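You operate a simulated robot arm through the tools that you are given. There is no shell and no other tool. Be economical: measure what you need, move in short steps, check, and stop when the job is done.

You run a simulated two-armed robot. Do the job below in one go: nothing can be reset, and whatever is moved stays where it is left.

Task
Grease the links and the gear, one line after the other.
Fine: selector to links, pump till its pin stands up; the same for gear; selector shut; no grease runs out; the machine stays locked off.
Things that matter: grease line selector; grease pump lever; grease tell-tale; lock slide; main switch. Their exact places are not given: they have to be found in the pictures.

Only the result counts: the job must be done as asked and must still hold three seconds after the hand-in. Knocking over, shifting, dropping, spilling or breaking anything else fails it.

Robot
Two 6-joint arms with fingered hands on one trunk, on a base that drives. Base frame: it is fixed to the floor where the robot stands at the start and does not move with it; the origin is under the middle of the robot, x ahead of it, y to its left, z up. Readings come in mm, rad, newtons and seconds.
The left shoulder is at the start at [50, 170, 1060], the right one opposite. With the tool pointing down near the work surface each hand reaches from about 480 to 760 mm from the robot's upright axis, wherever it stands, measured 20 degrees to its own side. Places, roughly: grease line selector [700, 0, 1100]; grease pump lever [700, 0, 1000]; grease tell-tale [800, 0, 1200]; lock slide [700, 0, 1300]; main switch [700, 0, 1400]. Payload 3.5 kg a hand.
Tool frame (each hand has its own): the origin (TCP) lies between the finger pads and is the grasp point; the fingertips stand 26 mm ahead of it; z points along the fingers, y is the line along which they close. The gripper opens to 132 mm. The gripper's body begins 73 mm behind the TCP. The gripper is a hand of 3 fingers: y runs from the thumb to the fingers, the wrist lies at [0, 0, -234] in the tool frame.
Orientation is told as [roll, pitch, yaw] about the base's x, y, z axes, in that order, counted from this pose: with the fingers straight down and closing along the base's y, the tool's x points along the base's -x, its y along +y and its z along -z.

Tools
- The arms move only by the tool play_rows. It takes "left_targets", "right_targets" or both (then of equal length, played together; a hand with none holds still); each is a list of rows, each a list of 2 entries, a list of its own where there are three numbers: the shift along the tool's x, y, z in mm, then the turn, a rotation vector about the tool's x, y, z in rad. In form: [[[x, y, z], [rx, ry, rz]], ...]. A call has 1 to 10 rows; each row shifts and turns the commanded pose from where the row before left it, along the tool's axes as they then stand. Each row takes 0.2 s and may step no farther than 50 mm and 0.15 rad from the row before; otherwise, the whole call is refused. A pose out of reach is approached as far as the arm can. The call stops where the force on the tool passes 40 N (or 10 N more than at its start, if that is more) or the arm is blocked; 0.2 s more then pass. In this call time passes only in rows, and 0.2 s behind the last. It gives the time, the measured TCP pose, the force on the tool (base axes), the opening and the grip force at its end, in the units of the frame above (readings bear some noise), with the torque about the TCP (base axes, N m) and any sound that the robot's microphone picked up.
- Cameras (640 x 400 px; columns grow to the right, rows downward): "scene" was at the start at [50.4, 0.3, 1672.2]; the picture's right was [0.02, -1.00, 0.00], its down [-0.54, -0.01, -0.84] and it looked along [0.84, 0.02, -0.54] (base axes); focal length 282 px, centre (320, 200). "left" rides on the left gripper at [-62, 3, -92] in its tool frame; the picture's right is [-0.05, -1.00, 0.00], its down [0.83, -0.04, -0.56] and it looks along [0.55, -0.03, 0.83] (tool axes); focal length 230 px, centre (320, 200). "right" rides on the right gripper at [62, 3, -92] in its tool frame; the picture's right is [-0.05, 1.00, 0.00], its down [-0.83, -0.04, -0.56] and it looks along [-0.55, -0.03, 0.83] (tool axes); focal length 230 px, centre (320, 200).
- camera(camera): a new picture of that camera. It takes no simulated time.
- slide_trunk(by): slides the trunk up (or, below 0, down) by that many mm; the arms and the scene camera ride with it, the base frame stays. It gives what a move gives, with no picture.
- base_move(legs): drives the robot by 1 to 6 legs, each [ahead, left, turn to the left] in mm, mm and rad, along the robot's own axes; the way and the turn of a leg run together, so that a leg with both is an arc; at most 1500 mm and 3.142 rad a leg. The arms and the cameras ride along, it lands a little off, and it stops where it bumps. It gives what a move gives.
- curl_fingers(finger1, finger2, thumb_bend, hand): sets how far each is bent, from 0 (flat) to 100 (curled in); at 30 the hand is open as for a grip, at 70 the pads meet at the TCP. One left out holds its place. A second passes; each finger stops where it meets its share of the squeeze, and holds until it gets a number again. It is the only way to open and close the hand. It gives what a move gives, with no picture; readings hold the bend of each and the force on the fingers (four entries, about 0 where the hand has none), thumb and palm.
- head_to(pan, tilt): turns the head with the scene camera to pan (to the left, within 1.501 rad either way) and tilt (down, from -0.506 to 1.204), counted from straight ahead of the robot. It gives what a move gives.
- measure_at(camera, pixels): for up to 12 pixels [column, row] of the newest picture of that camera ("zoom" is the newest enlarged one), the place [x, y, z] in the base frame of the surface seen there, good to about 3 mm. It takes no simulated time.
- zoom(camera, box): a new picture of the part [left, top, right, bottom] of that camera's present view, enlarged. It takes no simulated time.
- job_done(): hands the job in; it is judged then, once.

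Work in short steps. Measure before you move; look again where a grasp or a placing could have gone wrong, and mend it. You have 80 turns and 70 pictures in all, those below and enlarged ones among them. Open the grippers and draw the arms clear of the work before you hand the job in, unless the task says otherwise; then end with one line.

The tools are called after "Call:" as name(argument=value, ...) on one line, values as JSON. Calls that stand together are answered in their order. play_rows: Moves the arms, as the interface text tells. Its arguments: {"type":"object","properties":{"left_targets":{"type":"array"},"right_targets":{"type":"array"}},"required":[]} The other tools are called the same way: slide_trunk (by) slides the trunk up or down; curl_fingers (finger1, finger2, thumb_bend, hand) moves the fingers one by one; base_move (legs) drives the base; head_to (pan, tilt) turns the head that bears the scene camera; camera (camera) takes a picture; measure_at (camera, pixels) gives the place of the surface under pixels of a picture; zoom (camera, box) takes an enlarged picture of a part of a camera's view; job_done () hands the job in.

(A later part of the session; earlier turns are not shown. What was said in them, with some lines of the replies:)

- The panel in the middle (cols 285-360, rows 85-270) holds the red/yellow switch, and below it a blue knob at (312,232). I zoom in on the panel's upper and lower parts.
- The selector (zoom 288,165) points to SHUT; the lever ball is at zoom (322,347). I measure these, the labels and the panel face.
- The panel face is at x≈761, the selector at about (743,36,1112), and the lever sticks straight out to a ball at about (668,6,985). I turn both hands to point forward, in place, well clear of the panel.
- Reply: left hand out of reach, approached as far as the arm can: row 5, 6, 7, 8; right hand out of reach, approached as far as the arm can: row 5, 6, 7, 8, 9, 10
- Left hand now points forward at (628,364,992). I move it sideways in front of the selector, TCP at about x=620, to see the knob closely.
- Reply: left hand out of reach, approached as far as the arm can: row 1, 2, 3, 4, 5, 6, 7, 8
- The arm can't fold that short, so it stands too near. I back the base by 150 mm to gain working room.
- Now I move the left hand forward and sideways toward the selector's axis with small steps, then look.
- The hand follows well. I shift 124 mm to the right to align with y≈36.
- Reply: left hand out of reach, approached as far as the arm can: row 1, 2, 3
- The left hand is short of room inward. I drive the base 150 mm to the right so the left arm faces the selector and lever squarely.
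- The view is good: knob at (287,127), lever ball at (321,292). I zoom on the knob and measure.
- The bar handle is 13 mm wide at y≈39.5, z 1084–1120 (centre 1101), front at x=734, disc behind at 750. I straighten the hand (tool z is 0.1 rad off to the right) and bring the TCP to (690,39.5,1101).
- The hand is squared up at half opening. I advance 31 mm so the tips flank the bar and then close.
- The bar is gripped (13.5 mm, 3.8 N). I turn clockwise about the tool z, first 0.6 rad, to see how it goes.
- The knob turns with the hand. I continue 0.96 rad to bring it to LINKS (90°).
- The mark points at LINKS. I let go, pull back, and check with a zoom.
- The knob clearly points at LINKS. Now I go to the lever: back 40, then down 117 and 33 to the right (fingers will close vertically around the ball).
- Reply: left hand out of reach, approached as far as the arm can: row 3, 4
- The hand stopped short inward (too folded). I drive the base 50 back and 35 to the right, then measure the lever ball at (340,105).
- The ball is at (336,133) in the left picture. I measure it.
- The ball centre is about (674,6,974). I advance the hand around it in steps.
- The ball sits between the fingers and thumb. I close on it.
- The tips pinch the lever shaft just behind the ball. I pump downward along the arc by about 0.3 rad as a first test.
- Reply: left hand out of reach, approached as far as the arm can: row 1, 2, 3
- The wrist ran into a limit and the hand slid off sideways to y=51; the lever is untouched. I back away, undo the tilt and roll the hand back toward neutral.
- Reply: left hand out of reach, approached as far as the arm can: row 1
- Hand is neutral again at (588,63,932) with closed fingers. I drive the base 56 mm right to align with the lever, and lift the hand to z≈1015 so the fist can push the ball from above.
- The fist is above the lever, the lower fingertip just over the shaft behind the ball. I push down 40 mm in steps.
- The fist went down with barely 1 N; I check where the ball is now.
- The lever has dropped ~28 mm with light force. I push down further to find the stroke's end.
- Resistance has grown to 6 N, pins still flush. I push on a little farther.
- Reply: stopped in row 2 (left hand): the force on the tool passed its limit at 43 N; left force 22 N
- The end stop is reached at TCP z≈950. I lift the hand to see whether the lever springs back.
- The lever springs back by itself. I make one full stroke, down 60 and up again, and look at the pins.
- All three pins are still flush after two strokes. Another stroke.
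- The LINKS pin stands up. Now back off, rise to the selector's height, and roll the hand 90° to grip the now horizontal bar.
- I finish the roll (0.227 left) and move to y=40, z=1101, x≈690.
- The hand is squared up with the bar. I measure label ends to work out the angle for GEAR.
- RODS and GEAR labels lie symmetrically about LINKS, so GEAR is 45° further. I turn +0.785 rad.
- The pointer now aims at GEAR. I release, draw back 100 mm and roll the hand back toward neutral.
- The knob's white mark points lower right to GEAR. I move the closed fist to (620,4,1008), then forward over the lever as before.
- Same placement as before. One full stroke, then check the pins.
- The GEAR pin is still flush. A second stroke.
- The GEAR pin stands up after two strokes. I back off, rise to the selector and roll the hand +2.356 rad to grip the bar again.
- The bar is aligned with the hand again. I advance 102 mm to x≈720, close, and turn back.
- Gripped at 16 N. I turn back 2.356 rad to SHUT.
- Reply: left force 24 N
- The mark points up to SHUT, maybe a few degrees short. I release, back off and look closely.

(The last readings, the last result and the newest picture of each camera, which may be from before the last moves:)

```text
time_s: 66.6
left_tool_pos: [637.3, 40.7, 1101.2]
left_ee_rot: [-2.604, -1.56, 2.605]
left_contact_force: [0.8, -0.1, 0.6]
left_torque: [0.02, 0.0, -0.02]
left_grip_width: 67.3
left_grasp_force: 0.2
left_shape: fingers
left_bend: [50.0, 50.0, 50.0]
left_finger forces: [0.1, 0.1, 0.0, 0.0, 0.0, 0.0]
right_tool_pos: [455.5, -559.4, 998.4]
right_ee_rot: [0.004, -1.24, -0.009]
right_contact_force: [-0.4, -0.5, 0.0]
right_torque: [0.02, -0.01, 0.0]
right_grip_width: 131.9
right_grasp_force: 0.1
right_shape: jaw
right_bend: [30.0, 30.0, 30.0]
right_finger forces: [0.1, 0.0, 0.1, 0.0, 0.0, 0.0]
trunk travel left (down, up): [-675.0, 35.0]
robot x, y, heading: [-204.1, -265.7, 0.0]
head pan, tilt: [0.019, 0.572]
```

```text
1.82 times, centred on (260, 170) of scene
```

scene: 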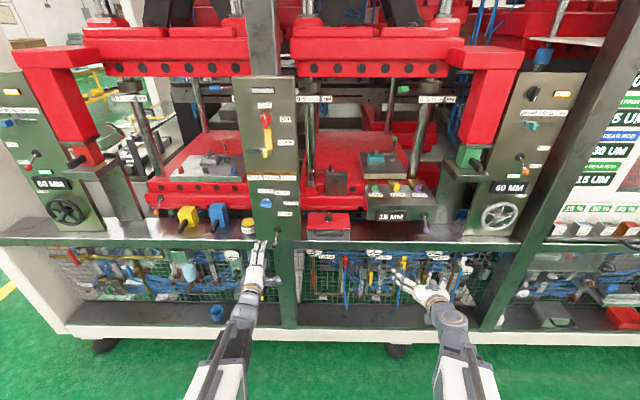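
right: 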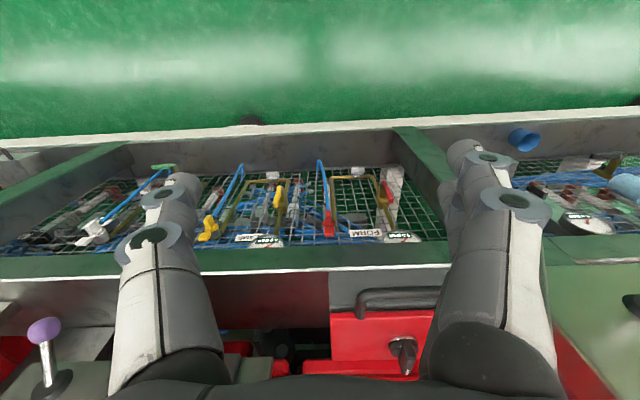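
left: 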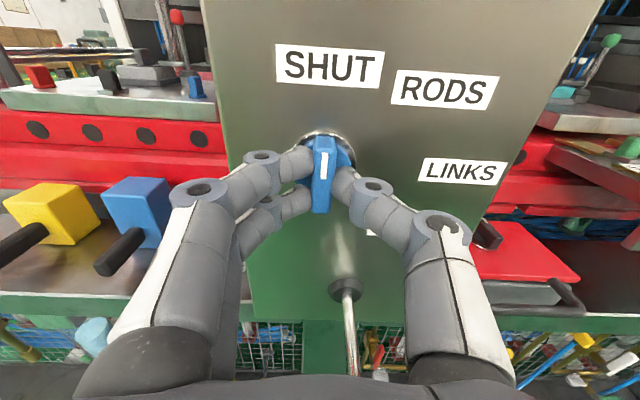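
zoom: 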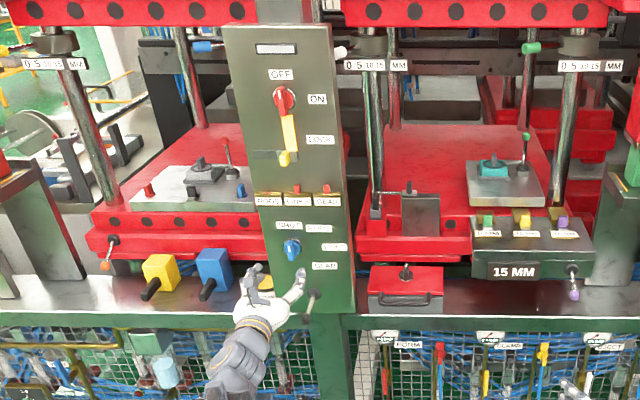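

SHUT is set within a few degrees; the bar leans slightly right. I regrip (the pads align it) and nudge it 0.06 rad to be sure.

Call:
play_rows(left_targets=[[[0, 0, 42], [0, 0, 0]], [[0, 0, 41], [0, 0, 0]]])

Call:
curl_fingers(hand="left", finger1=80, finger2=80, thumb_bend=80)

Call:
play_rows(left_targets=[[[0, 0, 0], [0, 0, -0.06]]])

Call:
curl_fingers(hand="left", finger1=50, finger2=50, thumb_bend=50)

Call:
play_rows(left_targets=[[[0, 0, -40], [0, 0, 0]], [[0, 0, -40], [0, 0, 0.06]]])

Call:
zoom(camera="left", box=[220, 40, 420, 190])

```text
time_s: 67.2
left_tool_pos: [722.0, 41.7, 1101.0]
left_ee_rot: [-2.538, -1.563, 2.543]
left_contact_force: [0.4, -1.5, 0.0]
left_torque: [0.0, 0.0, 0.02]
left_grip_width: 67.0
left_grasp_force: 0.0
left_shape: fingers
left_bend: [50.0, 50.0, 50.0]
left_finger forces: [0.0, 0.0, 0.0, 0.0, 0.0, 0.1]
right_tool_pos: [456.3, -560.6, 997.2]
right_ee_rot: [0.003, -1.236, -0.007]
right_contact_force: [-0.3, 0.6, 0.2]
right_torque: [0.02, -0.05, 0.0]
right_grip_width: 132.2
right_grasp_force: 0.0
right_shape: jaw
right_bend: [30.0, 30.0, 30.0]
right_finger forces: [0.0, 0.0, 0.0, 0.1, 0.1, 0.0]
trunk travel left (down, up): [-675.0, 35.0]
robot x, y, heading: [-203.7, -262.5, -0.001]
head pan, tilt: [0.019, 0.572]
```

```text
time_s: 68.2
left_tool_pos: [723.9, 41.6, 1101.5]
left_ee_rot: [-2.606, -1.562, 2.608]
left_contact_force: [10.4, -2.4, 4.2]
left_torque: [-0.01, -0.06, -0.01]
left_grip_width: 11.3
left_grasp_force: 16.2
left_shape: fingers
left_bend: [71.0, 71.0, 69.0]
left_finger forces: [7.7, 7.7, 0.1, 0.1, 17.5, 0.0]
right_tool_pos: [457.6, -559.9, 996.5]
right_ee_rot: [0.005, -1.239, -0.008]
right_contact_force: [0.6, 0.1, -0.3]
right_torque: [0.0, -0.01, -0.02]
right_grip_width: 132.0
right_grasp_force: 0.0
right_shape: jaw
right_bend: [30.0, 30.0, 30.0]
right_finger forces: [0.0, 0.0, 0.1, 0.0, 0.0, 0.1]
trunk travel left (down, up): [-675.0, 35.0]
robot x, y, heading: [-202.7, -264.6, -0.006]
head pan, tilt: [0.019, 0.572]
```

```text
time_s: 68.6
left_tool_pos: [723.8, 42.0, 1102.9]
left_ee_rot: [-1.693, -1.505, 1.695]
left_contact_force: [10.9, -2.2, 4.1]
left_torque: [0.12, -0.06, -0.06]
left_grip_width: 10.6
left_grasp_force: 16.4
left_shape: fingers
left_bend: [72.0, 71.0, 69.0]
left_finger forces: [6.3, 8.9, 0.0, 0.0, 17.7, 0.0]
right_tool_pos: [457.9, -560.6, 996.5]
right_ee_rot: [0.004, -1.238, -0.009]
right_contact_force: [-0.4, 0.3, -0.5]
right_torque: [0.03, -0.04, -0.01]
right_grip_width: 131.9
right_grasp_force: 0.0
right_shape: jaw
right_bend: [30.0, 30.0, 30.0]
right_finger forces: [0.1, 0.0, 0.0, 0.1, 0.1, 0.0]
trunk travel left (down, up): [-675.0, 35.0]
robot x, y, heading: [-203.8, -260.7, -0.001]
head pan, tilt: [0.019, 0.572]
```

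```text
time_s: 69.6
left_tool_pos: [723.2, 41.2, 1101.7]
left_ee_rot: [-1.695, -1.505, 1.695]
left_contact_force: [-0.5, -1.0, 0.4]
left_torque: [0.02, -0.02, 0.01]
left_grip_width: 67.4
left_grasp_force: 0.3
left_shape: fingers
left_bend: [50.0, 50.0, 50.0]
left_finger forces: [0.0, 0.0, 0.1, 0.1, 0.1, 0.1]
right_tool_pos: [456.3, -559.8, 997.6]
right_ee_rot: [0.003, -1.238, -0.006]
right_contact_force: [-0.6, -0.8, -0.6]
right_torque: [0.0, -0.02, 0.01]
right_grip_width: 132.0
right_grasp_force: 0.1
right_shape: jaw
right_bend: [30.0, 30.0, 30.0]
right_finger forces: [0.1, 0.0, 0.0, 0.0, 0.0, 0.1]
trunk travel left (down, up): [-675.0, 35.0]
robot x, y, heading: [-198.2, -266.1, -0.002]
head pan, tilt: [0.019, 0.572]
```

```text
time_s: 70.2
left_tool_pos: [641.4, 41.7, 1101.8]
left_ee_rot: [-2.659, -1.56, 2.661]
left_contact_force: [0.9, -0.6, -0.4]
left_torque: [0.02, -0.05, 0.0]
left_grip_width: 67.3
left_grasp_force: 0.1
left_shape: fingers
left_bend: [50.0, 50.0, 50.0]
left_finger forces: [0.0, 0.0, 0.0, 0.0, 0.0, 0.0]
right_tool_pos: [456.3, -561.2, 997.6]
right_ee_rot: [0.003, -1.239, -0.007]
right_contact_force: [0.7, -0.8, 0.8]
right_torque: [-0.01, 0.0, 0.0]
right_grip_width: 132.1
right_grasp_force: 0.1
right_shape: jaw
right_bend: [30.0, 30.0, 30.0]
right_finger forces: [0.1, 0.0, 0.0, 0.0, 0.0, 0.0]
trunk travel left (down, up): [-675.0, 35.0]
robot x, y, heading: [-199.3, -261.1, -0.005]
head pan, tilt: [0.019, 0.572]
```

```text
2.67 times, centred on (320, 115) of left
```

zoom: 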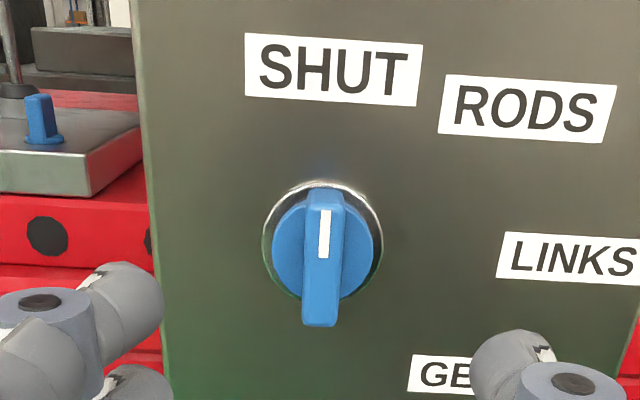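

The knob is squarely at SHUT. I open the hand, drive the base back clear, and check the pins, lock and switch once more.

Call:
base_move(legs=[[-250, 0, 0]])

Call:
curl_fingers(hand="left", finger1=30, finger2=30, thumb_bend=30)

Call:
zoom(camera="scene", box=[225, 60, 325, 240])

```text
time_s: 72.0
left_tool_pos: [388.6, 40.5, 1102.1]
left_ee_rot: [-2.615, -1.561, 2.616]
left_contact_force: [0.2, 0.6, -0.2]
left_torque: [0.0, 0.02, -0.01]
left_grip_width: 67.5
left_grasp_force: 0.1
left_shape: fingers
left_bend: [50.0, 50.0, 50.0]
left_finger forces: [0.0, 0.0, 0.0, 0.0, 0.0, 0.1]
right_tool_pos: [203.3, -560.1, 998.7]
right_ee_rot: [0.005, -1.241, -0.009]
right_contact_force: [-0.6, -0.9, 0.5]
right_torque: [0.01, 0.0, 0.0]
right_grip_width: 132.0
right_grasp_force: 0.1
right_shape: jaw
right_bend: [30.0, 30.0, 30.0]
right_finger forces: [0.1, 0.1, 0.0, 0.1, 0.0, 0.1]
trunk travel left (down, up): [-675.0, 35.0]
robot x, y, heading: [-452.3, -261.6, -0.002]
head pan, tilt: [0.019, 0.572]
```

```text
time_s: 73.0
left_tool_pos: [389.3, 40.1, 1101.1]
left_ee_rot: [-2.584, -1.561, 2.586]
left_contact_force: [0.3, 0.5, 0.8]
left_torque: [-0.02, -0.01, -0.03]
left_grip_width: 133.8
left_grasp_force: 0.1
left_shape: fingers
left_bend: [30.0, 30.0, 30.0]
left_finger forces: [0.0, 0.0, 0.0, 0.1, 0.0, 0.0]
right_tool_pos: [203.6, -560.3, 997.1]
right_ee_rot: [0.003, -1.238, -0.009]
right_contact_force: [0.2, -0.1, 0.1]
right_torque: [0.02, 0.0, -0.03]
right_grip_width: 132.0
right_grasp_force: 0.2
right_shape: jaw
right_bend: [30.0, 30.0, 30.0]
right_finger forces: [0.0, 0.0, 0.1, 0.0, 0.0, 0.1]
trunk travel left (down, up): [-675.0, 35.0]
robot x, y, heading: [-459.4, -264.2, -0.003]
head pan, tilt: [0.019, 0.572]
```

```text
2.22 times, centred on (275, 150) of scene
```

zoom: 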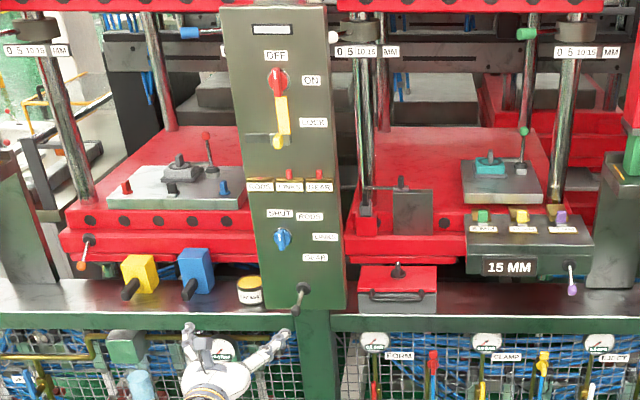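

The LINKS and GEAR pins are up, RODS is flush, the selector is at SHUT, the lock is unchanged and the switch is OFF. I hand in.

Call:
job_done()

```text
The job is handed in.
```

The links and the gear are greased: both pins stand up, the selector is at SHUT, I saw no grease run out, and the machine is still locked off.
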